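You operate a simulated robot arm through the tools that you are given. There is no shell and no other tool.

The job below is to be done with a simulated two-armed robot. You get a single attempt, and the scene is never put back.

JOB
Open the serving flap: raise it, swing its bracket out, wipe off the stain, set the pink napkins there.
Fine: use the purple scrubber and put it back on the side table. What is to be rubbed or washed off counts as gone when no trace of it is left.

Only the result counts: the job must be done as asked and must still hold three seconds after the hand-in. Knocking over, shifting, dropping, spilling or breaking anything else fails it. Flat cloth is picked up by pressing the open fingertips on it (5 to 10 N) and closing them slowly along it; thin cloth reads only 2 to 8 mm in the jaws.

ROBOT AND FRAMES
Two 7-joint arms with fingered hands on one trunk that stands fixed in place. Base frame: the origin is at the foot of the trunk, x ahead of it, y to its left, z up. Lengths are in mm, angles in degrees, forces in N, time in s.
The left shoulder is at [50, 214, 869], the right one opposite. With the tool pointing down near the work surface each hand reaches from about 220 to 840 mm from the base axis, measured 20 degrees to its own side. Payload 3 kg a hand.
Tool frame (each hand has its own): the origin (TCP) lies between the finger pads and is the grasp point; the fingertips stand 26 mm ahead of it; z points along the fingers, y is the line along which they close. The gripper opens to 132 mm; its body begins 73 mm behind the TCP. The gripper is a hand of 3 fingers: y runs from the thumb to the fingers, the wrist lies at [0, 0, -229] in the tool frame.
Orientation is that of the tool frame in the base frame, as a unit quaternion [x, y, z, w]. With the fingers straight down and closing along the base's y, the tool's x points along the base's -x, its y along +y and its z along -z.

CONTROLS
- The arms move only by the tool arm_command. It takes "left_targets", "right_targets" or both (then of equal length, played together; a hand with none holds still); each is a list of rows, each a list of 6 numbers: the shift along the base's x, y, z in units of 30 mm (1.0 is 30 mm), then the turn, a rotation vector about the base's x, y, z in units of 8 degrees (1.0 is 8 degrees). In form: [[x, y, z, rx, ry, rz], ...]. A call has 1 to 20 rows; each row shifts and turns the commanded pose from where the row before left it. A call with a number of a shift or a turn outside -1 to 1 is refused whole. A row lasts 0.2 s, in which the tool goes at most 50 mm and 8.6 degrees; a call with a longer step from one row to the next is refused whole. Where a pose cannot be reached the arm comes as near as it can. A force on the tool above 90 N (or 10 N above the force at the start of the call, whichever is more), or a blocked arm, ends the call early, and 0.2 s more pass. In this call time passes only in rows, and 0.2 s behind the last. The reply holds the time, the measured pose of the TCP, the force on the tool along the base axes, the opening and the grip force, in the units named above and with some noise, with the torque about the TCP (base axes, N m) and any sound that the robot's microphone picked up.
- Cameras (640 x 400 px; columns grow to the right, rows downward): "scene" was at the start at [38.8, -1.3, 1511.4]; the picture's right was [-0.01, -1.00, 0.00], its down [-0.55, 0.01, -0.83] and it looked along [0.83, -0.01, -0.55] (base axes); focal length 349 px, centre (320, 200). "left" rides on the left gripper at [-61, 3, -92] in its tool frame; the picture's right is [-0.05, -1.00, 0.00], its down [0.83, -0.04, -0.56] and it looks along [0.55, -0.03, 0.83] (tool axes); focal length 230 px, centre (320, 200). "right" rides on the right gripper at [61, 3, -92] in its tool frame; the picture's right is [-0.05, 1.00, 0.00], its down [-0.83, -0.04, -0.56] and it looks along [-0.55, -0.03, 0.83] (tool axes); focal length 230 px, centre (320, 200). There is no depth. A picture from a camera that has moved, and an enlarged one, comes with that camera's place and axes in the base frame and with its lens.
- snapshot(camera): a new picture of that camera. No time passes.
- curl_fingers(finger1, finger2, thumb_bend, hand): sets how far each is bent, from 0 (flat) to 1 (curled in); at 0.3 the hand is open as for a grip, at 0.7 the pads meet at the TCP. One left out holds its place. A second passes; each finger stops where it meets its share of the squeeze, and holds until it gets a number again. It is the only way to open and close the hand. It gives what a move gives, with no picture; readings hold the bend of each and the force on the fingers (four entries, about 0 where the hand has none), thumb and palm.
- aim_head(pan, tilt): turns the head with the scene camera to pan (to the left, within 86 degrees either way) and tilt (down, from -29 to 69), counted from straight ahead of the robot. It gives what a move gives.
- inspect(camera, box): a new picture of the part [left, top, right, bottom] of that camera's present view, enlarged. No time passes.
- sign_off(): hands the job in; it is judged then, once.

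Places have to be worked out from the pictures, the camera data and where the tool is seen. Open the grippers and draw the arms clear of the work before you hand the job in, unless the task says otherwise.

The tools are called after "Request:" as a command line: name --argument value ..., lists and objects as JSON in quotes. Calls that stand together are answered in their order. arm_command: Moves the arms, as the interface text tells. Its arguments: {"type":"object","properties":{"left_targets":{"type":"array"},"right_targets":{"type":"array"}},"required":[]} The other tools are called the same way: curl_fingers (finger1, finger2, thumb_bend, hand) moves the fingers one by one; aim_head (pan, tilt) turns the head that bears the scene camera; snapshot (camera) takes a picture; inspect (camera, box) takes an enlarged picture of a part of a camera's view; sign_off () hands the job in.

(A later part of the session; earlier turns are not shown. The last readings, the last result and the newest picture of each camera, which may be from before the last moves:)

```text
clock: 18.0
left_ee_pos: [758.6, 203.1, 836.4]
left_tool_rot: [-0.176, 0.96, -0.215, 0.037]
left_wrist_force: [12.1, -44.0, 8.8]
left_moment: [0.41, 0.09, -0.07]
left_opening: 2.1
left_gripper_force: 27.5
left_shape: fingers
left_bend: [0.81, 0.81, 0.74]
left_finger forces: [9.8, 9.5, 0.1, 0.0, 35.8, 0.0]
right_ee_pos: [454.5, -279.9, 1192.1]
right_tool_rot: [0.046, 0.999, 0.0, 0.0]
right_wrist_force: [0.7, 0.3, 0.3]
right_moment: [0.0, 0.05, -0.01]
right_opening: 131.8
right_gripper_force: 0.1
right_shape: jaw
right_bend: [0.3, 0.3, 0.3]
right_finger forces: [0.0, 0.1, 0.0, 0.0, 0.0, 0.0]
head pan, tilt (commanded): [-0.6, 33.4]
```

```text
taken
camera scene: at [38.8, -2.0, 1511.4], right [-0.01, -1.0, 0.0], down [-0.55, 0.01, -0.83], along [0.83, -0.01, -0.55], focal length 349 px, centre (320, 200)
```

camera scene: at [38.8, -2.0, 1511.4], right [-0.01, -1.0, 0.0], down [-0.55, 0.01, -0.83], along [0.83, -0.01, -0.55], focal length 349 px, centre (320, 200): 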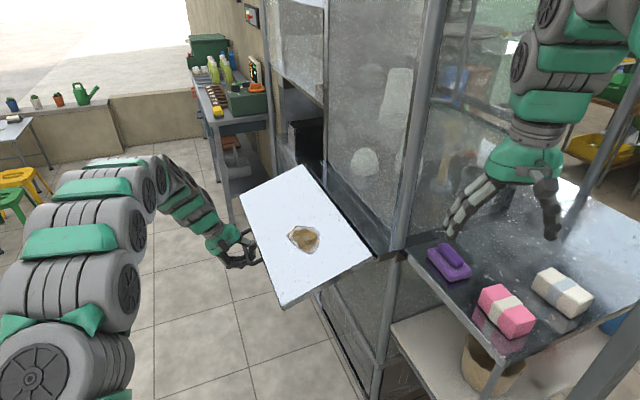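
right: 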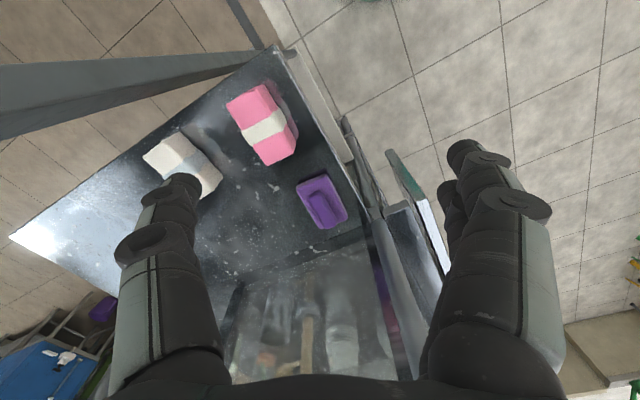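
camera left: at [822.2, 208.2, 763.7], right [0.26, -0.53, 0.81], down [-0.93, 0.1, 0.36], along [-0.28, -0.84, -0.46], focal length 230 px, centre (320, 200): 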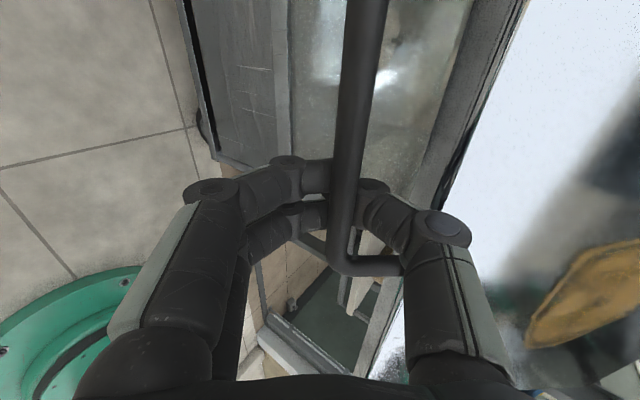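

The flap is at ~69°. There is a 45 N pull outward, so I tighten the radius slightly while continuing up past level to ~93°.

Request:
arm_command --left_targets '[[-0.01, 0.03, 0.743, 0.293, 0.11, 0], [-0.04, 0.12, 0.627, 0.293, 0.11, 0], [-0.043, 0.115, 0.633, 0.293, 0.11, 0]]'

```text
clock: 18.8
left_ee_pos: [756.2, 213.3, 896.3]
left_tool_rot: [-0.179, 0.972, -0.152, 0.027]
left_wrist_force: [0.8, -27.5, 4.8]
left_moment: [0.26, -0.06, -0.15]
left_opening: 2.2
left_gripper_force: 11.2
left_shape: fingers
left_bend: [0.82, 0.82, 0.75]
left_finger forces: [0.1, 0.1, 0.0, 0.0, 23.4, 0.0]
right_ee_pos: [455.2, -279.1, 1191.6]
right_tool_rot: [0.046, 0.999, 0.0, 0.0]
right_wrist_force: [0.2, 0.0, 0.3]
right_moment: [0.0, -0.03, -0.02]
right_opening: 131.7
right_gripper_force: 0.0
right_shape: jaw
right_bend: [0.3, 0.3, 0.3]
right_finger forces: [0.0, 0.0, 0.0, 0.0, 0.0, 0.0]
head pan, tilt (commanded): [-0.6, 33.4]
```

The flap is at about 81°. Forces are moderate; I continue up to just above level.

Request:
arm_command --left_targets '[[0.0, 0.0, 0.643, 0.293, 0.11, 0], [0.0, 0.0, 0.643, 0.293, 0.11, 0], [0.01, -0.03, 0.5, 0.2, 0.08, 0]]'

Request:
snapshot --camera "scene"

Request:
snapshot --camera "left"

```text
clock: 19.6
left_ee_pos: [754.2, 210.9, 933.7]
left_tool_rot: [-0.18, 0.979, -0.097, 0.008]
left_wrist_force: [34.3, -13.3, -44.3]
left_moment: [0.58, 0.21, 0.29]
left_opening: 1.4
left_gripper_force: 34.9
left_shape: fingers
left_bend: [0.78, 0.78, 0.68]
left_finger forces: [16.2, 15.9, 0.1, 0.0, 38.3, 0.0]
right_ee_pos: [455.6, -278.6, 1191.9]
right_tool_rot: [0.045, 0.999, 0.0, 0.0]
right_wrist_force: [0.3, 1.3, 0.1]
right_moment: [-0.03, -0.01, 0.01]
right_opening: 131.9
right_gripper_force: 0.0
right_shape: jaw
right_bend: [0.3, 0.3, 0.3]
right_finger forces: [0.0, 0.0, 0.1, 0.1, 0.1, 0.1]
head pan, tilt (commanded): [-0.6, 33.4]
stopped in row 3 (left hand): the force on the tool passed its limit at 94 N (the readings are from after the stop); the commanded pose is now the measured one
```

```text
taken
camera scene: at [40.0, -1.3, 1511.4], right [-0.01, -1.0, 0.0], down [-0.55, 0.01, -0.83], along [0.83, -0.01, -0.55], focal length 349 px, centre (320, 200)
```

scene: 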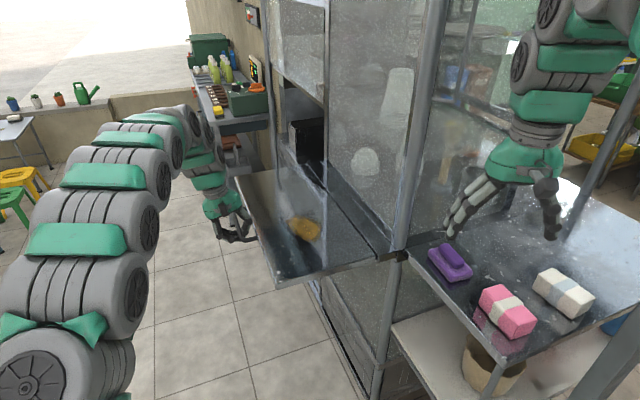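

```text
taken
camera left: at [804.9, 253.7, 1022.2], right [0.4, -0.9, 0.19], down [-0.79, -0.23, 0.57], along [-0.46, -0.38, -0.8], focal length 230 px, centre (320, 200)
```

left: 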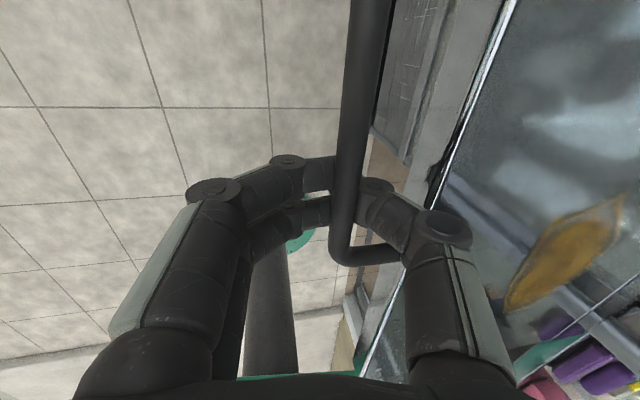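

A 94 N stop occurred at z≈934: either the flap has reached its own stop or the grip jammed. I look closely at the flap.

Request:
inspect --camera "scene" --box '[200, 150, 424, 310]'

Request:
inspect --camera "scene" --box '[260, 230, 420, 330]'

Request:
snapshot --camera "right"

```text
2.50 times, centred on (312, 230) of scene
camera zoom: at [40.0, -1.3, 1511.4], right [-0.01, -1.0, 0.0], down [-0.55, 0.01, -0.83], along [0.83, -0.01, -0.55], focal length 874 px, centre (340, 125)
```

zoom: 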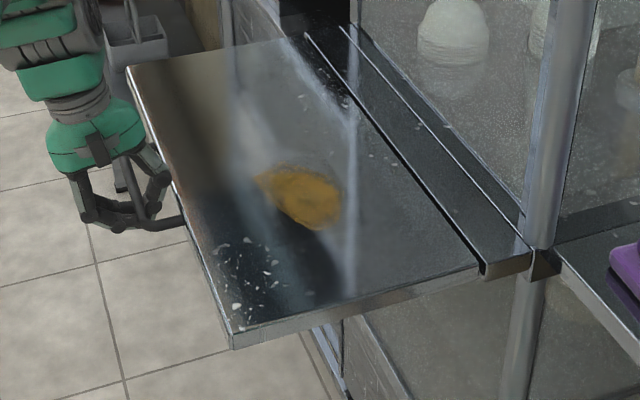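

```text
4.00 times, centred on (340, 280) of scene
camera zoom: at [40.0, -1.3, 1511.4], right [-0.01, -1.0, 0.0], down [-0.55, 0.01, -0.83], along [0.83, -0.01, -0.55], focal length 1398 px, centre (240, -120)
```

zoom: 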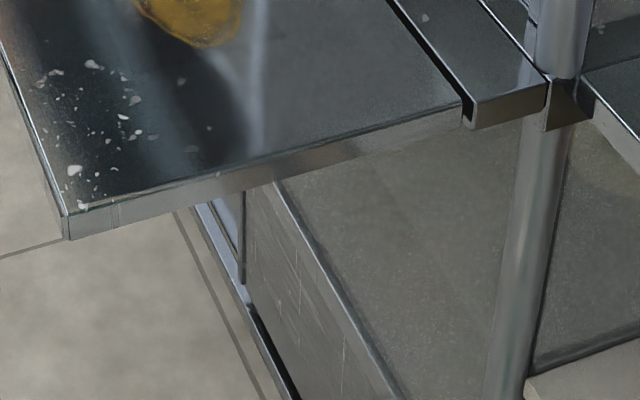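

```text
taken
camera right: at [394.6, -269.9, 1285.2], right [0.14, 0.99, 0.0], down [0.82, -0.12, 0.55], along [0.55, -0.08, -0.83], focal length 230 px, centre (320, 200)
```

right: 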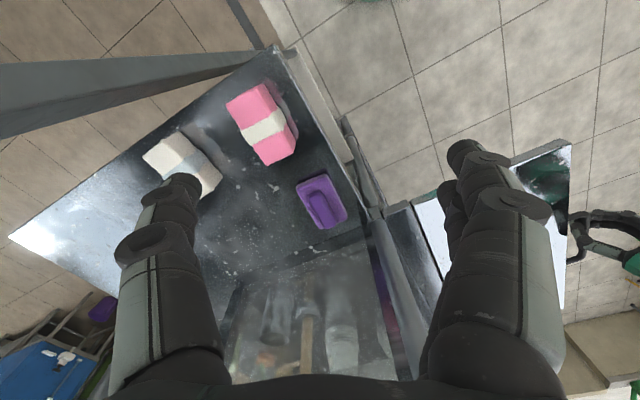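

The flap is up and level (near outer corner at about z 950, same as hinge side), evidently at its stop. The left hand keeps holding it; I bring the right hand around below the near end of the flap, to look for the bracket with its camera.

Request:
arm_command --right_targets '[[-0.7, 1.0, -0.5, 0, 0, 0], [-0.7, 1.0, -0.5, 0, 0, 0], [-0.7, 1.0, -0.5, 0, 0, 0], [-0.7, 1.0, -0.5, 0, 0, 0], [-0.7, 1.0, -0.5, 0, 0, 0], [-0.7, 1.0, -0.5, 0, 0, 0]]'

Request:
arm_command --right_targets '[[0.639, 0.111, -0.944, 0, -0.94, 0], [0.639, 0.111, -0.944, 0, -0.94, 0], [0.639, 0.111, -0.944, 0, -0.94, 0], [0.639, 0.111, -0.944, 0, -0.94, 0], [0.639, 0.111, -0.944, 0, -0.94, 0], [0.639, 0.111, -0.944, 0, -0.94, 0]]'

Request:
snapshot --camera "scene"

Request:
snapshot --camera "right"

```text
clock: 21.0
left_ee_pos: [753.1, 212.2, 935.5]
left_tool_rot: [-0.18, 0.979, -0.097, 0.009]
left_wrist_force: [29.7, -21.5, -67.5]
left_moment: [0.82, 0.27, 0.26]
left_opening: 2.2
left_gripper_force: 39.1
left_shape: fingers
left_bend: [0.78, 0.78, 0.67]
left_finger forces: [17.6, 17.3, 0.0, 0.0, 42.2, 0.0]
right_ee_pos: [328.3, -100.0, 1101.7]
right_tool_rot: [0.046, 0.999, 0.001, -0.001]
right_wrist_force: [-0.3, 0.4, -0.6]
right_moment: [0.0, -0.01, 0.04]
right_opening: 132.0
right_gripper_force: 0.1
right_shape: jaw
right_bend: [0.3, 0.3, 0.3]
right_finger forces: [0.0, 0.1, 0.0, 0.0, 0.1, 0.1]
head pan, tilt (commanded): [-0.6, 33.4]
```

```text
clock: 22.4
left_ee_pos: [753.2, 213.4, 936.0]
left_tool_rot: [-0.18, 0.979, -0.097, 0.009]
left_wrist_force: [22.9, -22.5, -66.3]
left_moment: [0.84, 0.28, 0.18]
left_opening: 2.5
left_gripper_force: 36.4
left_shape: fingers
left_bend: [0.78, 0.77, 0.67]
left_finger forces: [15.7, 15.5, 0.0, 0.1, 41.2, 0.0]
right_ee_pos: [499.4, -42.7, 1005.4]
right_tool_rot: [0.042, 0.931, 0.017, 0.362]
right_wrist_force: [-0.5, -0.4, 0.0]
right_moment: [-0.02, -0.02, 0.0]
right_opening: 131.8
right_gripper_force: 0.1
right_shape: jaw
right_bend: [0.3, 0.3, 0.3]
right_finger forces: [0.0, 0.1, 0.0, 0.0, 0.0, 0.0]
right hand out of reach, approached as far as the arm can: row 4, 5, 6
head pan, tilt (commanded): [-0.6, 33.4]
```

```text
taken
camera scene: at [40.0, -1.6, 1511.4], right [-0.01, -1.0, 0.0], down [-0.55, 0.01, -0.83], along [0.83, -0.01, -0.55], focal length 349 px, centre (320, 200)
```

scene: 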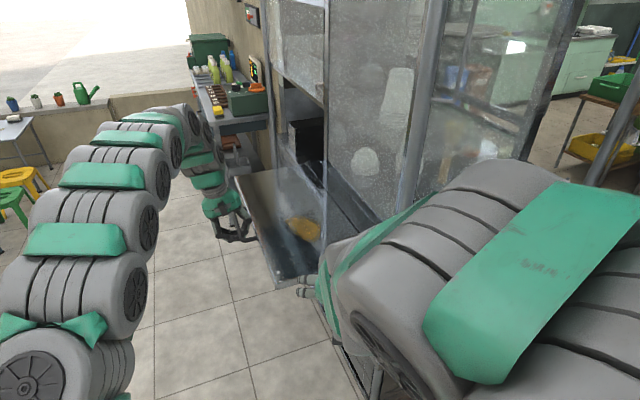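

```text
taken
camera right: at [391.7, -34.0, 1032.9], right [0.1, 0.99, 0.1], down [0.23, -0.12, 0.97], along [0.97, -0.08, -0.24], focal length 230 px, centre (320, 200)
```

right: 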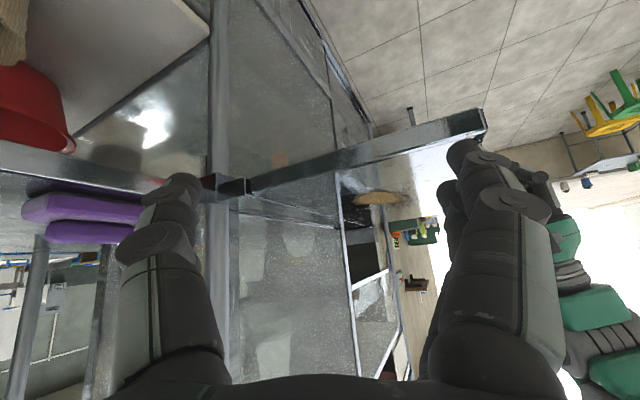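

The right hand came up against its inner reach limit at (499,-43,1005), short of the target. I lower the left hand by a few mm to ease the push, and zoom into the present right view of the wall under the flap.

Request:
inspect --camera "right" --box '[220, 20, 420, 145]'

Request:
inspect --camera "right" --box '[230, 90, 390, 190]'

Request:
arm_command --left_targets '[[0, 0, -0.1, 0, 0, 0]]'

```text
3.20 times, centred on (320, 82) of right
camera zoom: at [391.7, -34.0, 1032.9], right [0.1, 0.99, 0.1], down [0.23, -0.12, 0.97], along [0.97, -0.08, -0.24], focal length 736 px, centre (320, 576)
```

zoom: 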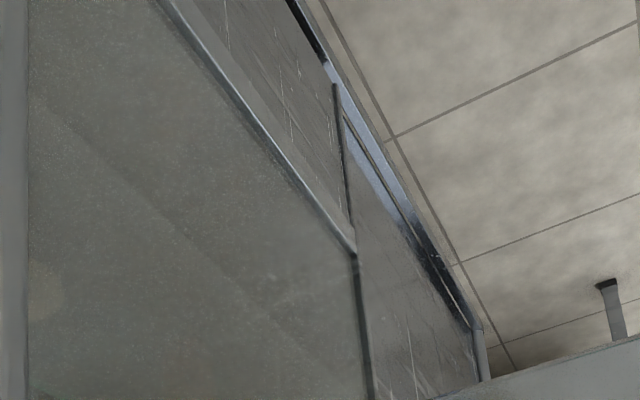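

```text
4.00 times, centred on (310, 140) of right
camera zoom: at [391.7, -34.0, 1032.9], right [0.1, 0.99, 0.1], down [0.23, -0.12, 0.97], along [0.97, -0.08, -0.24], focal length 920 px, centre (360, 440)
```

zoom: 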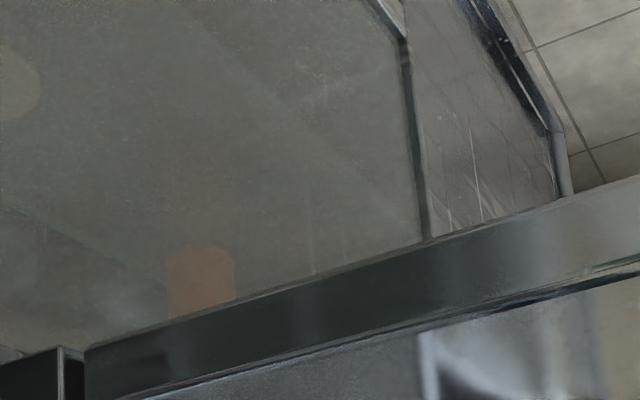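

```text
clock: 22.8
left_ee_pos: [753.4, 212.1, 933.9]
left_tool_rot: [-0.181, 0.979, -0.096, 0.011]
left_wrist_force: [16.7, -22.2, -44.0]
left_moment: [0.59, 0.18, 0.08]
left_opening: 2.3
left_gripper_force: 32.0
left_shape: fingers
left_bend: [0.78, 0.78, 0.68]
left_finger forces: [13.6, 13.5, 0.1, 0.1, 36.5, 0.0]
right_ee_pos: [499.0, -43.3, 1005.6]
right_tool_rot: [0.044, 0.931, 0.016, 0.363]
right_wrist_force: [-0.4, -0.4, -0.4]
right_moment: [-0.03, 0.0, 0.0]
right_opening: 132.0
right_gripper_force: 0.1
right_shape: jaw
right_bend: [0.3, 0.3, 0.3]
right_finger forces: [0.0, 0.0, 0.1, 0.0, 0.1, 0.0]
head pan, tilt (commanded): [-0.6, 33.4]
```

I shift the right hand leftwards first (staying clear of the flap's corner) to find out where its commanded pose is.

Request:
arm_command --right_targets '[[-0.2, 0.8, 0, 0, 0, 0], [-0.2, 0.8, 0, 0, 0, 0], [-0.2, 0.8, 0, 0, 0, 0], [-0.2, 0.8, 0, 0, 0, 0]]'

```text
clock: 23.8
left_ee_pos: [753.0, 213.3, 934.8]
left_tool_rot: [-0.18, 0.979, -0.098, 0.01]
left_wrist_force: [19.1, -21.5, -35.0]
left_moment: [0.46, 0.16, 0.13]
left_opening: 1.9
left_gripper_force: 31.9
left_shape: fingers
left_bend: [0.79, 0.78, 0.68]
left_finger forces: [13.6, 13.5, 0.1, 0.0, 36.4, 0.1]
right_ee_pos: [476.0, 56.2, 1006.6]
right_tool_rot: [0.043, 0.922, 0.018, 0.383]
right_wrist_force: [-0.2, -0.6, -0.6]
right_moment: [0.0, 0.01, 0.06]
right_opening: 132.0
right_gripper_force: 0.0
right_shape: jaw
right_bend: [0.3, 0.3, 0.3]
right_finger forces: [0.0, 0.1, 0.0, 0.0, 0.0, 0.1]
right hand out of reach, approached as far as the arm can: row 1
head pan, tilt (commanded): [-0.6, 33.4]
```

The right hand follows normally now. I take it straight down beside the flap's near corner to z≈760.

Request:
arm_command --right_targets '[[0.0, 0.2, -0.9, 0, 0, 0], [0.0, 0.2, -0.9, 0, 0, 0], [0.0, 0.2, -0.9, 0, 0, 0], [0.0, 0.2, -0.9, 0, 0, 0], [0.1, 0.2, -0.9, 0, 0, 0], [0.3, 0.2, -0.9, 0, 0, 0], [0.4, 0.2, -0.9, 0, 0, 0], [0.5, 0.1, -0.9, 0, 0, 0], [0.5, 0, -0.9, 0, 0, 0]]'

Request:
snapshot --camera "right"

Request:
snapshot --camera "scene"

```text
clock: 26.0
left_ee_pos: [752.4, 216.3, 928.8]
left_tool_rot: [-0.185, 0.978, -0.1, 0.007]
left_wrist_force: [13.5, -34.9, -2.9]
left_moment: [0.17, 0.03, -0.04]
left_opening: 2.4
left_gripper_force: 30.8
left_shape: fingers
left_bend: [0.8, 0.8, 0.73]
left_finger forces: [10.0, 10.2, 0.0, 0.0, 41.4, 0.1]
right_ee_pos: [552.4, 118.6, 837.6]
right_tool_rot: [0.058, 0.902, 0.059, 0.424]
right_wrist_force: [-0.1, -0.5, 1.1]
right_moment: [0.03, 0.02, 0.03]
right_opening: 131.8
right_gripper_force: 0.1
right_shape: jaw
right_bend: [0.3, 0.3, 0.3]
right_finger forces: [0.1, 0.1, 0.0, 0.0, 0.0, 0.0]
head pan, tilt (commanded): [-0.6, 33.4]
stopped in row 9 (right hand): the arm was blocked; the commanded pose is now the measured one
```

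```text
taken
camera right: at [442.3, 126.1, 850.6], right [0.09, 0.98, 0.19], down [0.09, -0.2, 0.97], along [0.99, -0.07, -0.11], focal length 230 px, centre (320, 200)
```

right: 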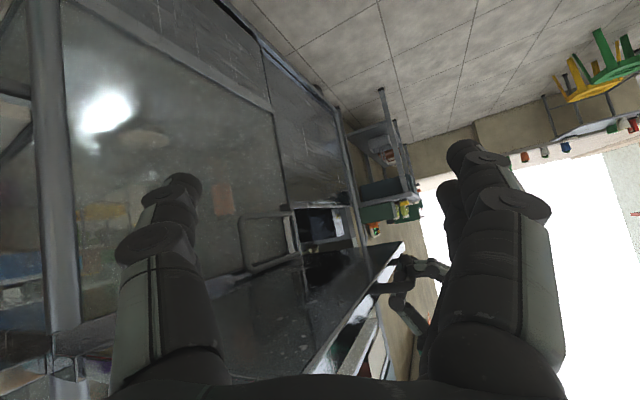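

```text
taken
camera scene: at [39.1, -1.9, 1511.4], right [-0.01, -1.0, 0.0], down [-0.55, 0.01, -0.83], along [0.83, -0.01, -0.55], focal length 349 px, centre (320, 200)
```

scene: 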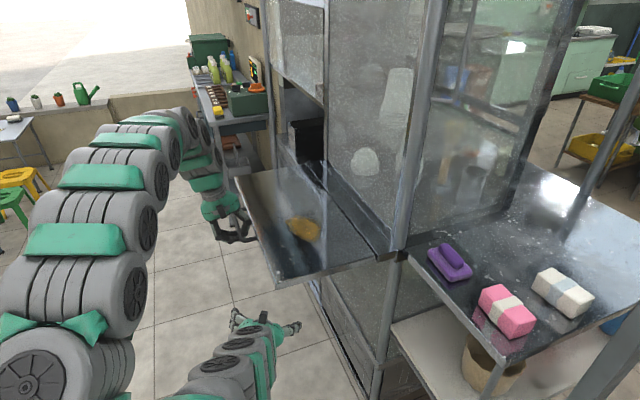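

The right view now shows, under the flap, a frame folded against the wall – likely the bracket. I zoom in on it (the right arm was blocked in the last row, so I leave it for the moment).

Request:
inspect --camera "right" --box '[200, 160, 360, 320]'

Request:
inspect --camera "right" --box '[200, 180, 328, 290]'

Request:
inspect --camera "right" --box '[280, 180, 440, 400]'

```text
2.50 times, centred on (280, 240) of right
camera zoom: at [442.3, 126.1, 850.6], right [0.09, 0.98, 0.19], down [0.09, -0.2, 0.97], along [0.99, -0.07, -0.11], focal length 575 px, centre (420, 100)
```

zoom: 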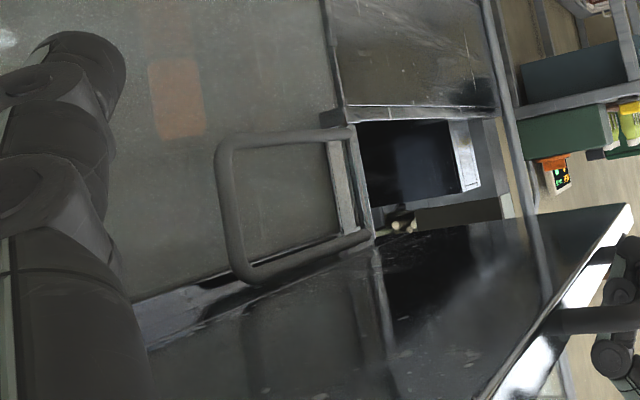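

```text
3.64 times, centred on (264, 235) of right
camera zoom: at [442.3, 126.1, 850.6], right [0.09, 0.98, 0.19], down [0.09, -0.2, 0.97], along [0.99, -0.07, -0.11], focal length 837 px, centre (524, 73)
```

zoom: 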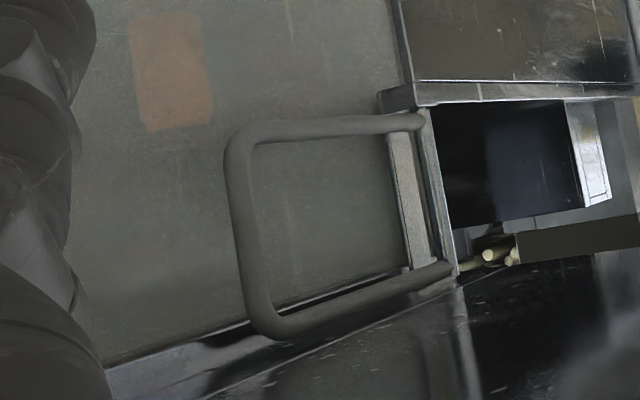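

```text
1.82 times, centred on (360, 290) of right
camera zoom: at [442.3, 126.1, 850.6], right [0.09, 0.98, 0.19], down [0.09, -0.2, 0.97], along [0.99, -0.07, -0.11], focal length 418 px, centre (247, 36)
```

zoom: 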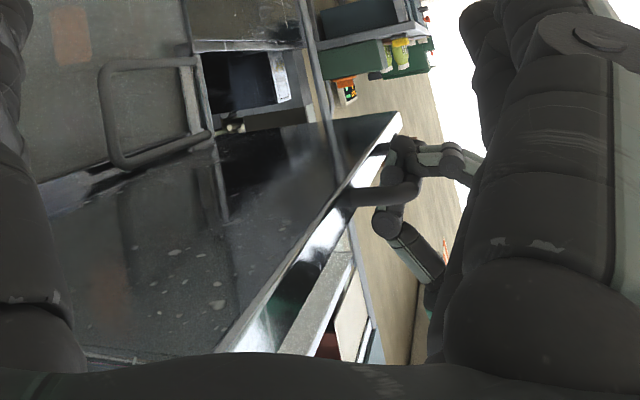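

The bracket is a U-shaped gate: pivot post at the far end (≈(1093,-8)), free vertical bar at ≈(910,-76), z 800–915, folded against the wall. It must swing outward far away, so the left hand should do that while the right holds the flap. I tilt the head down to see what blocked the right arm.

Request:
aim_head --pan 0 --tilt 62

Request:
snapshot --camera "scene"

```text
clock: 26.9
left_ee_pos: [753.1, 215.8, 929.7]
left_tool_rot: [-0.184, 0.978, -0.099, 0.006]
left_wrist_force: [14.0, -37.7, -12.4]
left_moment: [0.31, 0.14, -0.04]
left_opening: 2.9
left_gripper_force: 33.1
left_shape: fingers
left_bend: [0.8, 0.8, 0.73]
left_finger forces: [11.4, 11.4, 0.1, 0.0, 42.7, 0.0]
right_ee_pos: [551.7, 120.8, 837.0]
right_tool_rot: [0.058, 0.902, 0.061, 0.424]
right_wrist_force: [-0.2, 0.1, 0.3]
right_moment: [0.0, -0.01, 0.0]
right_opening: 132.1
right_gripper_force: 0.0
right_shape: jaw
right_bend: [0.3, 0.3, 0.3]
right_finger forces: [0.1, 0.1, 0.0, 0.1, 0.1, 0.0]
head pan, tilt (commanded): [0.0, 62.0]
```

```text
taken
camera scene: at [14.7, -1.0, 1472.4], right [0.0, -1.0, 0.0], down [-0.88, 0.0, -0.47], along [0.47, 0.0, -0.88], focal length 349 px, centre (320, 200)
```

scene: 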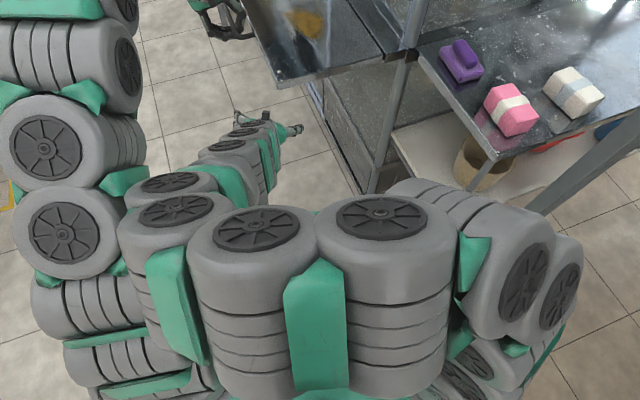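

The head view shows the right arm folded with its elbow against the left arm, which is what blocked it. Before rearranging, I test whether the flap holds by itself: I loosen the left grip slightly, keeping the bar caged, and read the forces.

Request:
curl_fingers --hand "left" --finger1 0.75 --finger2 0.75 --thumb_bend 0.68

Request:
snapshot --camera "left"

```text
clock: 27.9
left_ee_pos: [751.9, 218.3, 930.5]
left_tool_rot: [-0.185, 0.978, -0.098, 0.008]
left_wrist_force: [0.6, -13.0, 3.3]
left_moment: [-0.04, 0.03, -0.1]
left_opening: 12.2
left_gripper_force: 6.5
left_shape: fingers
left_bend: [0.75, 0.75, 0.65]
left_finger forces: [0.1, 0.1, 0.0, 0.0, 12.7, 0.1]
right_ee_pos: [552.0, 120.8, 836.6]
right_tool_rot: [0.059, 0.902, 0.061, 0.423]
right_wrist_force: [0.8, -0.1, 0.0]
right_moment: [0.02, 0.01, -0.02]
right_opening: 132.2
right_gripper_force: 0.1
right_shape: jaw
right_bend: [0.3, 0.3, 0.3]
right_finger forces: [0.0, 0.1, 0.0, 0.1, 0.0, 0.0]
head pan, tilt (commanded): [0.0, 62.0]
```

```text
taken
camera left: at [803.4, 260.8, 1018.5], right [0.41, -0.89, 0.19], down [-0.79, -0.24, 0.57], along [-0.46, -0.38, -0.8], focal length 230 px, centre (320, 200)
```

left: 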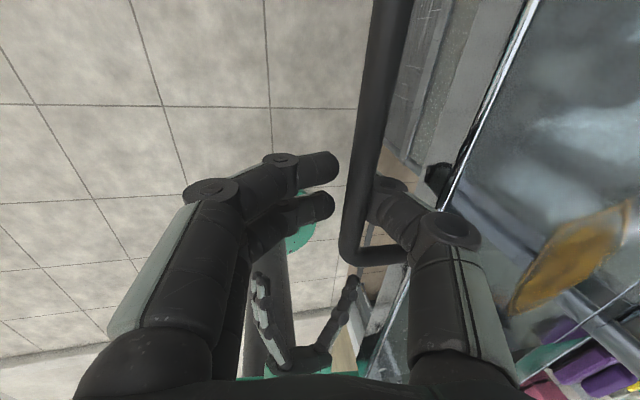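

Even with only the thumb touching the bar there is hardly any vertical load. I shift the hand 4 mm inwards to relieve the thumb and see whether the flap stays.

Request:
arm_command --left_targets '[[0.047, -0.125, 0, 0, 0, 0]]'

Request:
snapshot --camera "left"

Request:
inspect --camera "scene" --box '[180, 0, 440, 160]'

```text
clock: 28.3
left_ee_pos: [752.8, 216.4, 929.8]
left_tool_rot: [-0.186, 0.978, -0.098, 0.007]
left_wrist_force: [-3.1, -12.6, 2.9]
left_moment: [0.0, -0.07, -0.19]
left_opening: 10.4
left_gripper_force: 5.0
left_shape: fingers
left_bend: [0.75, 0.75, 0.65]
left_finger forces: [0.0, 0.0, 0.0, 0.0, 10.7, 0.0]
right_ee_pos: [552.3, 118.9, 836.8]
right_tool_rot: [0.058, 0.902, 0.06, 0.424]
right_wrist_force: [0.5, -0.2, 0.3]
right_moment: [-0.01, 0.0, 0.01]
right_opening: 131.7
right_gripper_force: 0.0
right_shape: jaw
right_bend: [0.3, 0.3, 0.3]
right_finger forces: [0.0, 0.0, 0.1, 0.0, 0.0, 0.1]
head pan, tilt (commanded): [0.0, 62.0]
```

```text
taken
camera left: at [804.5, 259.6, 1018.0], right [0.41, -0.89, 0.19], down [-0.79, -0.24, 0.57], along [-0.46, -0.39, -0.8], focal length 230 px, centre (320, 200)
```

left: 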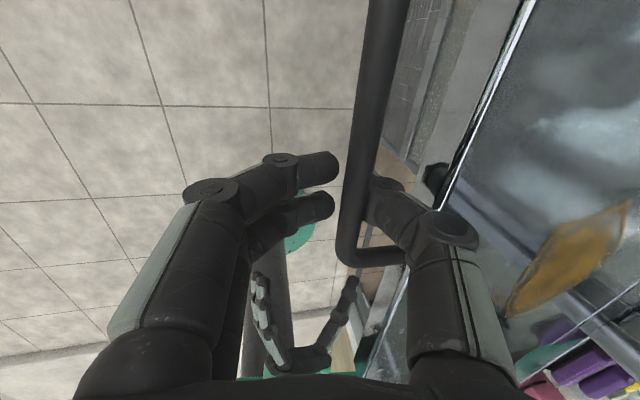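

```text
2.46 times, centred on (310, 80) of scene
camera zoom: at [14.1, -0.6, 1472.4], right [0.0, -1.0, 0.0], down [-0.88, 0.0, -0.47], along [0.47, 0.0, -0.88], focal length 860 px, centre (345, 495)
```

zoom: 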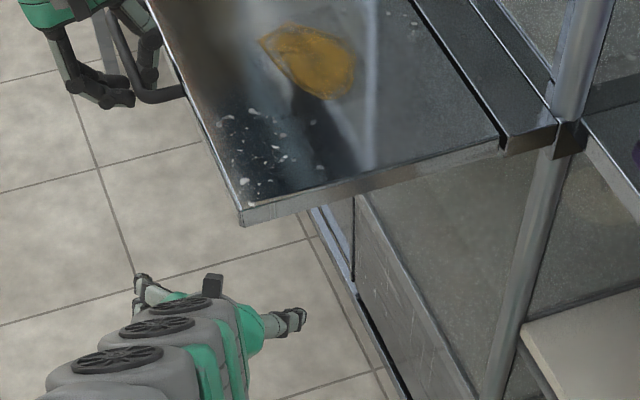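

The thumb still presses the bar outward. I back the thumb off while curling the fingers further beneath the bar as a cage, to see if the flap drops.

Request:
curl_fingers --hand "left" --finger1 0.82 --finger2 0.82 --thumb_bend 0.62

Request:
snapshot --camera "left"

Request:
inspect --camera "scene" --box '[180, 0, 440, 160]'

```text
clock: 29.3
left_ee_pos: [753.4, 219.3, 930.2]
left_tool_rot: [-0.188, 0.977, -0.097, 0.008]
left_wrist_force: [-0.1, 1.2, -1.4]
left_moment: [0.03, 0.02, -0.01]
left_opening: 12.2
left_gripper_force: 3.7
left_shape: fingers
left_bend: [0.81, 0.81, 0.61]
left_finger forces: [2.0, 2.3, 0.1, 0.0, 2.6, 0.0]
right_ee_pos: [552.4, 120.9, 835.0]
right_tool_rot: [0.058, 0.902, 0.06, 0.423]
right_wrist_force: [0.1, -1.0, -0.4]
right_moment: [0.02, 0.01, -0.05]
right_opening: 132.1
right_gripper_force: 0.0
right_shape: jaw
right_bend: [0.3, 0.3, 0.3]
right_finger forces: [0.0, 0.0, 0.0, 0.0, 0.0, 0.1]
head pan, tilt (commanded): [0.0, 62.0]
```

```text
taken
camera left: at [804.6, 261.2, 1018.2], right [0.41, -0.89, 0.19], down [-0.79, -0.24, 0.57], along [-0.46, -0.39, -0.8], focal length 230 px, centre (320, 200)
```

left: 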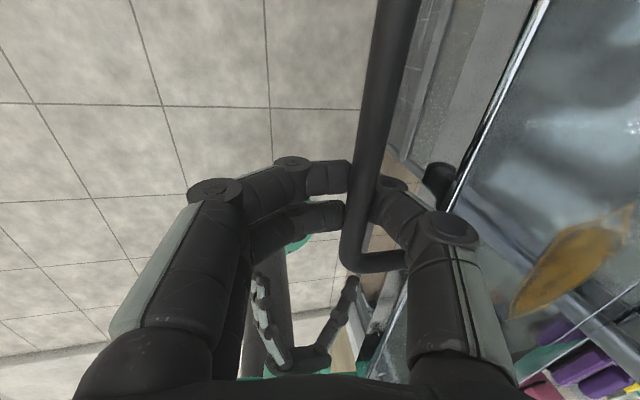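

```text
2.46 times, centred on (310, 80) of scene
camera zoom: at [14.3, -0.4, 1472.4], right [0.0, -1.0, 0.0], down [-0.88, 0.0, -0.47], along [0.47, 0.0, -0.88], focal length 860 px, centre (345, 495)
```

zoom: 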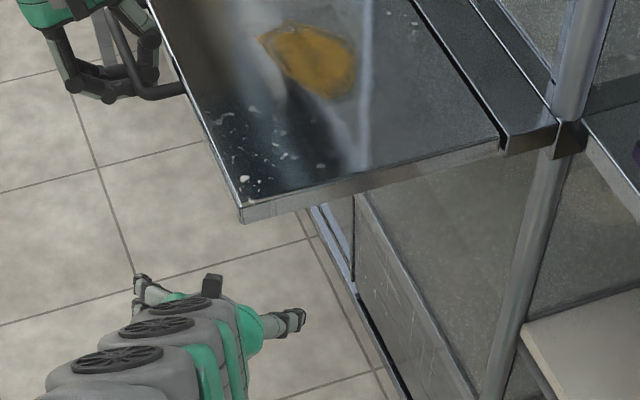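

The tool force is almost zero, yet the flap stays level: its hinge seems to hold it. I lower the left hand 12 mm with the loose cage to check whether the flap follows.

Request:
arm_command --left_targets '[[0, 0, -0.2, 0, 0, 0], [0, 0, -0.2, 0, 0, 0], [0, 0, 0, 0, 0, 0]]'

Request:
snapshot --camera "left"

Request:
inspect --camera "scene" --box '[180, 0, 440, 160]'

```text
clock: 30.1
left_ee_pos: [754.4, 221.4, 918.5]
left_tool_rot: [-0.189, 0.977, -0.097, 0.008]
left_wrist_force: [1.7, -3.9, 1.7]
left_moment: [0.03, 0.04, 0.01]
left_opening: 12.1
left_gripper_force: 1.8
left_shape: fingers
left_bend: [0.82, 0.82, 0.61]
left_finger forces: [0.0, 0.1, 0.0, 0.1, 4.3, 0.0]
right_ee_pos: [553.1, 117.2, 837.0]
right_tool_rot: [0.06, 0.902, 0.058, 0.424]
right_wrist_force: [0.0, -0.4, -0.3]
right_moment: [0.01, -0.03, 0.05]
right_opening: 132.2
right_gripper_force: 0.1
right_shape: jaw
right_bend: [0.3, 0.3, 0.3]
right_finger forces: [0.0, 0.1, 0.1, 0.0, 0.0, 0.0]
head pan, tilt (commanded): [0.0, 62.0]
```

```text
taken
camera left: at [804.5, 264.7, 1006.6], right [0.42, -0.89, 0.19], down [-0.78, -0.24, 0.57], along [-0.46, -0.39, -0.8], focal length 230 px, centre (320, 200)
```

left: 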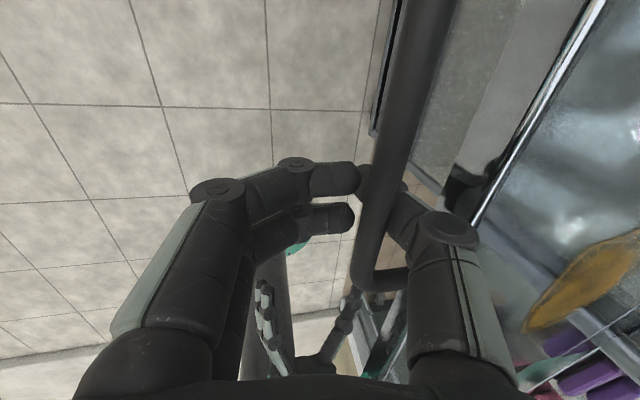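

```text
2.46 times, centred on (310, 80) of scene
camera zoom: at [14.2, -0.5, 1472.4], right [0.0, -1.0, 0.0], down [-0.88, 0.0, -0.47], along [0.47, 0.0, -0.88], focal length 860 px, centre (345, 495)
```

zoom: 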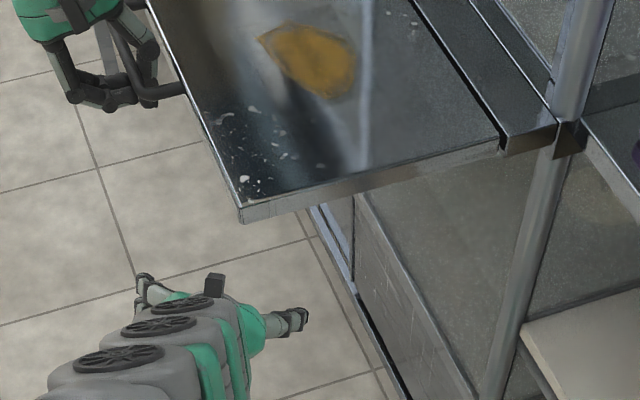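

The hand went down 12 mm and the flap did not follow – the hinge holds it at level. I withdraw the right arm along its path first, so the left arm is free to move.

Request:
arm_command --right_targets '[[-0.4, 0, 0.8, 0, 0, 0], [-0.5, -0.1, 0.9, 0, 0, 0], [-0.5, -0.2, 0.9, 0, 0, 0], [-0.3, -0.2, 0.9, 0, 0, 0], [-0.1, -0.2, 0.9, 0, 0, 0], [0, -0.2, 0.9, 0, 0, 0], [0, -0.6, 0.7, 0, 0, 0], [0, -0.9, 0.5, 0, 0, 0], [0, -0.9, 0.4, 0, 0, 0], [0, -0.9, 0.4, 0, 0, 0]]'

Request:
snapshot --camera "scene"

```text
clock: 32.3
left_ee_pos: [754.2, 214.4, 918.8]
left_tool_rot: [-0.184, 0.978, -0.098, 0.008]
left_wrist_force: [0.3, -0.9, 0.4]
left_moment: [0.01, 0.01, -0.01]
left_opening: 10.4
left_gripper_force: 0.1
left_shape: fingers
left_bend: [0.82, 0.82, 0.62]
left_finger forces: [0.0, 0.0, 0.1, 0.0, 0.0, 0.1]
right_ee_pos: [495.7, -3.6, 1055.1]
right_tool_rot: [0.056, 0.902, 0.061, 0.423]
right_wrist_force: [0.4, -0.3, -0.5]
right_moment: [0.0, -0.02, -0.01]
right_opening: 131.8
right_gripper_force: 0.1
right_shape: jaw
right_bend: [0.3, 0.3, 0.3]
right_finger forces: [0.0, 0.1, 0.0, 0.0, 0.0, 0.1]
head pan, tilt (commanded): [0.0, 62.0]
```

```text
taken
camera scene: at [14.2, -0.4, 1472.4], right [0.0, -1.0, 0.0], down [-0.88, 0.0, -0.47], along [0.47, 0.0, -0.88], focal length 349 px, centre (320, 200)
```

scene: 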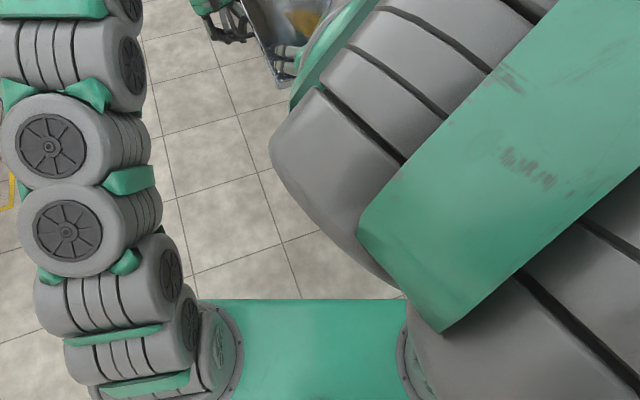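

All left finger forces read zero, so the flap stands by itself. I move the right hand back to its parking place above the side table, pointing down.

Request:
arm_command --right_targets '[[-0.137, -0.913, 0.6, 0, 0.63, 0], [-0.137, -0.913, 0.6, 0, 0.63, 0], [-0.137, -0.913, 0.5, 0, 0.63, 0], [-0.137, -0.913, 0.5, 0, 0.63, 0], [-0.137, -0.913, 0.4, 0, 0.63, 0], [-0.137, -0.913, 0.4, 0, 0.63, 0], [-0.137, -0.913, 0.4, 0, 0.63, 0], [-0.137, -0.913, 0.4, 0, 0.63, 0], [-0.137, -0.913, 0.4, 0, 0.63, 0], [-0.137, -0.913, 0.4, 0, 0.63, 0]]'

Request:
aim_head --pan 5 --tilt 35

Request:
snapshot --camera "scene"

Request:
snapshot --camera "left"

```text
clock: 34.5
left_ee_pos: [753.0, 213.8, 918.6]
left_tool_rot: [-0.184, 0.978, -0.098, 0.008]
left_wrist_force: [-0.5, 0.5, 0.0]
left_moment: [0.02, 0.0, -0.01]
left_opening: 10.5
left_gripper_force: 0.1
left_shape: fingers
left_bend: [0.82, 0.82, 0.62]
left_finger forces: [0.0, 0.0, 0.0, 0.0, 0.0, 0.0]
right_ee_pos: [456.8, -278.3, 1193.4]
right_tool_rot: [0.077, 0.996, 0.032, -0.002]
right_wrist_force: [-0.6, 1.1, -0.6]
right_moment: [0.02, 0.02, -0.02]
right_opening: 132.0
right_gripper_force: 0.0
right_shape: jaw
right_bend: [0.3, 0.3, 0.3]
right_finger forces: [0.0, 0.1, 0.1, 0.0, 0.0, 0.0]
head pan, tilt (commanded): [0.0, 62.0]
```

```text
clock: 35.4
left_ee_pos: [753.8, 213.7, 917.7]
left_tool_rot: [-0.185, 0.978, -0.097, 0.008]
left_wrist_force: [-0.3, 0.9, -0.6]
left_moment: [0.0, 0.02, -0.01]
left_opening: 10.5
left_gripper_force: 0.1
left_shape: fingers
left_bend: [0.82, 0.82, 0.62]
left_finger forces: [0.1, 0.0, 0.1, 0.0, 0.0, 0.0]
right_ee_pos: [456.3, -277.9, 1192.2]
right_tool_rot: [0.077, 0.997, 0.03, -0.001]
right_wrist_force: [-0.5, -0.1, -0.1]
right_moment: [-0.01, 0.03, -0.03]
right_opening: 132.0
right_gripper_force: 0.0
right_shape: jaw
right_bend: [0.3, 0.3, 0.3]
right_finger forces: [0.1, 0.1, 0.1, 0.0, 0.1, 0.0]
head pan, tilt (commanded): [5.0, 35.0]
```

```text
taken
camera scene: at [37.6, 7.3, 1508.9], right [0.09, -1.0, 0.0], down [-0.57, -0.05, -0.82], along [0.82, 0.07, -0.57], focal length 349 px, centre (320, 200)
```

scene: 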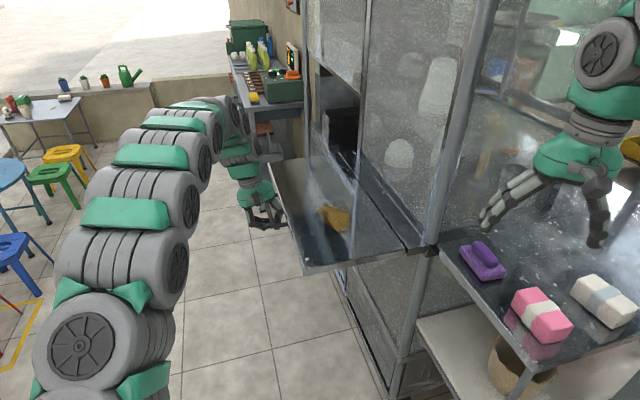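

```text
taken
camera left: at [804.8, 255.6, 1006.7], right [0.41, -0.89, 0.19], down [-0.79, -0.23, 0.57], along [-0.46, -0.38, -0.8], focal length 230 px, centre (320, 200)
```

left: 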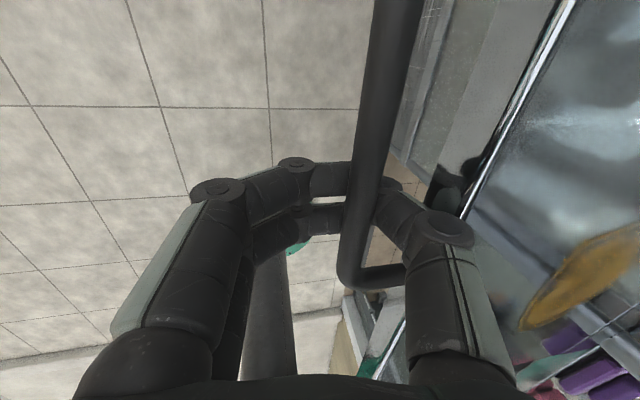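

Left: open the two fingers (thumb stays), then withdraw straight back out of the loop.

Request:
curl_fingers --hand "left" --finger1 0.4 --finger2 0.4

Request:
arm_command --left_targets '[[-0.03, 0.1, 0.5, 0, 0, 0], [-0.03, 0.1, 0.6, 0, 0, 0], [-0.03, 0.15, 0.8, 0, 0, 0], [-0.03, 0.15, 0.8, 0, 0, 0]]'

Request:
snapshot --camera "left"

Request:
inspect --camera "scene" --box '[220, 130, 444, 290]'

```text
clock: 36.4
left_ee_pos: [753.6, 213.3, 918.0]
left_tool_rot: [-0.184, 0.978, -0.097, 0.007]
left_wrist_force: [-1.4, 0.8, 0.3]
left_moment: [-0.02, -0.01, 0.02]
left_opening: 64.4
left_gripper_force: 0.1
left_shape: fingers
left_bend: [0.4, 0.4, 0.62]
left_finger forces: [0.0, 0.0, 0.0, 0.0, 0.0, 0.0]
right_ee_pos: [455.8, -277.9, 1193.4]
right_tool_rot: [0.077, 0.997, 0.03, -0.001]
right_wrist_force: [0.0, -0.3, -0.6]
right_moment: [0.01, 0.0, 0.0]
right_opening: 132.0
right_gripper_force: 0.0
right_shape: jaw
right_bend: [0.3, 0.3, 0.3]
right_finger forces: [0.1, 0.1, 0.1, 0.1, 0.1, 0.1]
head pan, tilt (commanded): [5.0, 35.0]
```

```text
clock: 37.4
left_ee_pos: [749.9, 227.2, 998.7]
left_tool_rot: [-0.184, 0.978, -0.099, 0.007]
left_wrist_force: [0.2, -0.3, -0.4]
left_moment: [0.01, 0.01, 0.02]
left_opening: 65.0
left_gripper_force: 0.1
left_shape: fingers
left_bend: [0.4, 0.4, 0.62]
left_finger forces: [0.1, 0.1, 0.1, 0.0, 0.0, 0.0]
right_ee_pos: [456.3, -278.1, 1192.9]
right_tool_rot: [0.077, 0.997, 0.031, -0.001]
right_wrist_force: [-0.1, -0.3, -0.3]
right_moment: [0.01, -0.03, -0.02]
right_opening: 131.9
right_gripper_force: 0.1
right_shape: jaw
right_bend: [0.3, 0.3, 0.3]
right_finger forces: [0.1, 0.1, 0.1, 0.0, 0.0, 0.0]
head pan, tilt (commanded): [5.0, 35.0]
```

```text
taken
camera left: at [801.3, 269.8, 1087.6], right [0.41, -0.89, 0.19], down [-0.79, -0.23, 0.57], along [-0.46, -0.38, -0.8], focal length 230 px, centre (320, 200)
```

left: 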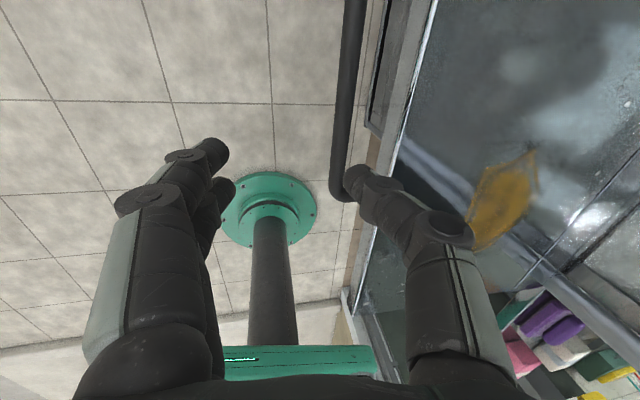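

```text
2.50 times, centred on (332, 210) of scene
camera zoom: at [37.6, 7.3, 1509.0], right [0.09, -1.0, 0.0], down [-0.57, -0.05, -0.82], along [0.82, 0.07, -0.57], focal length 874 px, centre (290, 175)
```

zoom: 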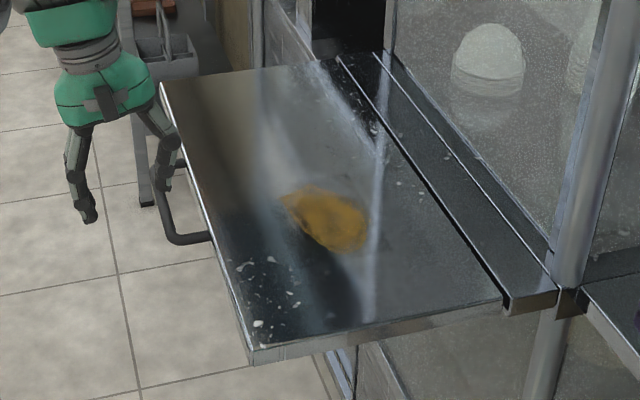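

The flap stands level on its own. Now I swing the left hand outward and down below the flap's level, turning it to point at the wall with the camera on top, to view the bracket.

Request:
arm_command --left_targets '[[-0.293, 0.78, 0, -0.2576, -0.7706, -0.5066], [-0.293, 0.78, 0, -0.2576, -0.7706, -0.5066], [-0.293, 0.78, 0, -0.2576, -0.7706, -0.5066], [-0.293, 0.78, 0, -0.2576, -0.7706, -0.5066], [-0.293, 0.78, 0, -0.2576, -0.7706, -0.5066], [-0.293, 0.78, 0, -0.2576, -0.7706, -0.5066], [0, 0, -0.59, -0.2576, -0.7706, -0.5066], [0, 0, -0.59, -0.2576, -0.7706, -0.5066], [0, 0, -0.59, -0.2576, -0.7706, -0.5066], [0, 0, -0.59, -0.2576, -0.7706, -0.5066], [0, 0, -0.59, -0.2576, -0.7706, -0.5066], [0, 0, -0.59, -0.2576, -0.7706, -0.5066], [0, 0, -0.59, -0.2576, -0.7706, -0.5066], [0, 0, -0.59, -0.2576, -0.7706, -0.5066], [0, 0, -0.59, -0.2576, -0.7706, -0.5066]]'

Request:
snapshot --camera "left"

Request:
snapshot --camera "scene"

```text
clock: 40.6
left_ee_pos: [698.8, 368.0, 838.7]
left_tool_rot: [0.402, 0.58, -0.403, 0.582]
left_wrist_force: [-0.4, 0.2, -0.1]
left_moment: [-0.03, 0.01, -0.04]
left_opening: 65.0
left_gripper_force: 0.1
left_shape: fingers
left_bend: [0.4, 0.4, 0.62]
left_finger forces: [0.0, 0.0, 0.1, 0.0, 0.1, 0.0]
right_ee_pos: [455.9, -277.4, 1192.3]
right_tool_rot: [0.078, 0.996, 0.03, -0.002]
right_wrist_force: [-0.6, 0.5, 0.0]
right_moment: [-0.02, 0.02, 0.01]
right_opening: 132.1
right_gripper_force: 0.0
right_shape: jaw
right_bend: [0.3, 0.3, 0.3]
right_finger forces: [0.0, 0.0, 0.0, 0.0, 0.0, 0.1]
head pan, tilt (commanded): [5.0, 35.0]
```

```text
taken
camera left: at [667.8, 455.2, 900.6], right [-0.93, -0.35, 0.05], down [-0.23, 0.5, -0.83], along [0.27, -0.79, -0.55], focal length 230 px, centre (320, 200)
```

left: 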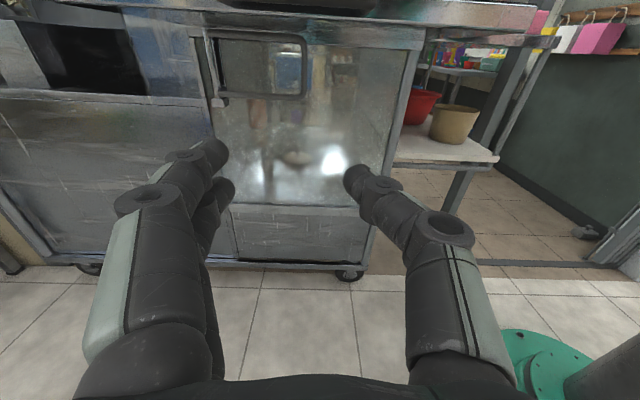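

```text
taken
camera scene: at [37.7, 7.2, 1509.0], right [0.09, -1.0, 0.0], down [-0.57, -0.05, -0.82], along [0.82, 0.07, -0.57], focal length 349 px, centre (320, 200)
```

scene: 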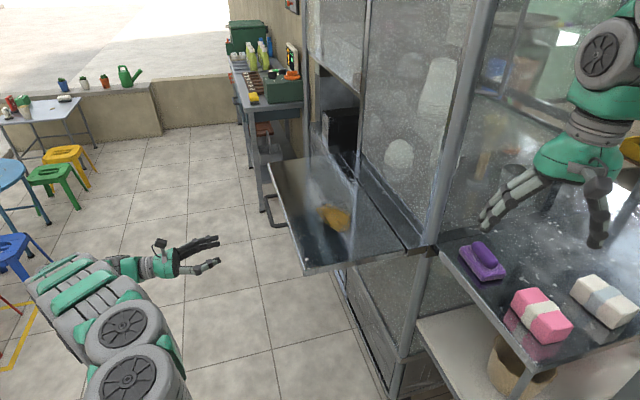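

The left view shows the bracket folded under the flap. I zoom in on it.

Request:
inspect --camera "left" --box '[180, 0, 340, 120]'

Request:
inspect --camera "left" --box '[190, 20, 270, 120]'

Request:
inspect --camera "left" --box '[260, 20, 340, 120]'

```text
3.33 times, centred on (260, 60) of left
camera zoom: at [667.8, 455.2, 900.6], right [-0.93, -0.35, 0.05], down [-0.23, 0.5, -0.83], along [0.27, -0.79, -0.55], focal length 767 px, centre (520, 667)
```

zoom: 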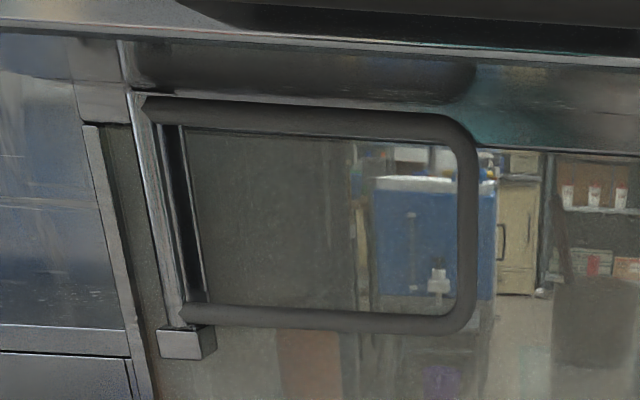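

```text
4.00 times, centred on (230, 70) of left
camera zoom: at [667.8, 455.2, 900.6], right [-0.93, -0.35, 0.05], down [-0.23, 0.5, -0.83], along [0.27, -0.79, -0.55], focal length 920 px, centre (680, 720)
```

zoom: 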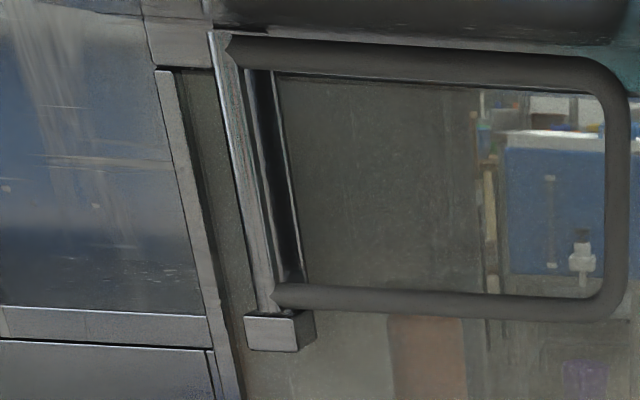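

```text
4.00 times, centred on (300, 70) of left
camera zoom: at [667.8, 455.2, 900.6], right [-0.93, -0.35, 0.05], down [-0.23, 0.5, -0.83], along [0.27, -0.79, -0.55], focal length 920 px, centre (400, 720)
```

zoom: 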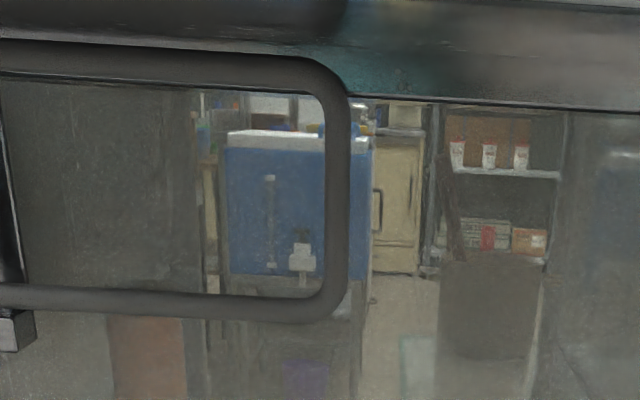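

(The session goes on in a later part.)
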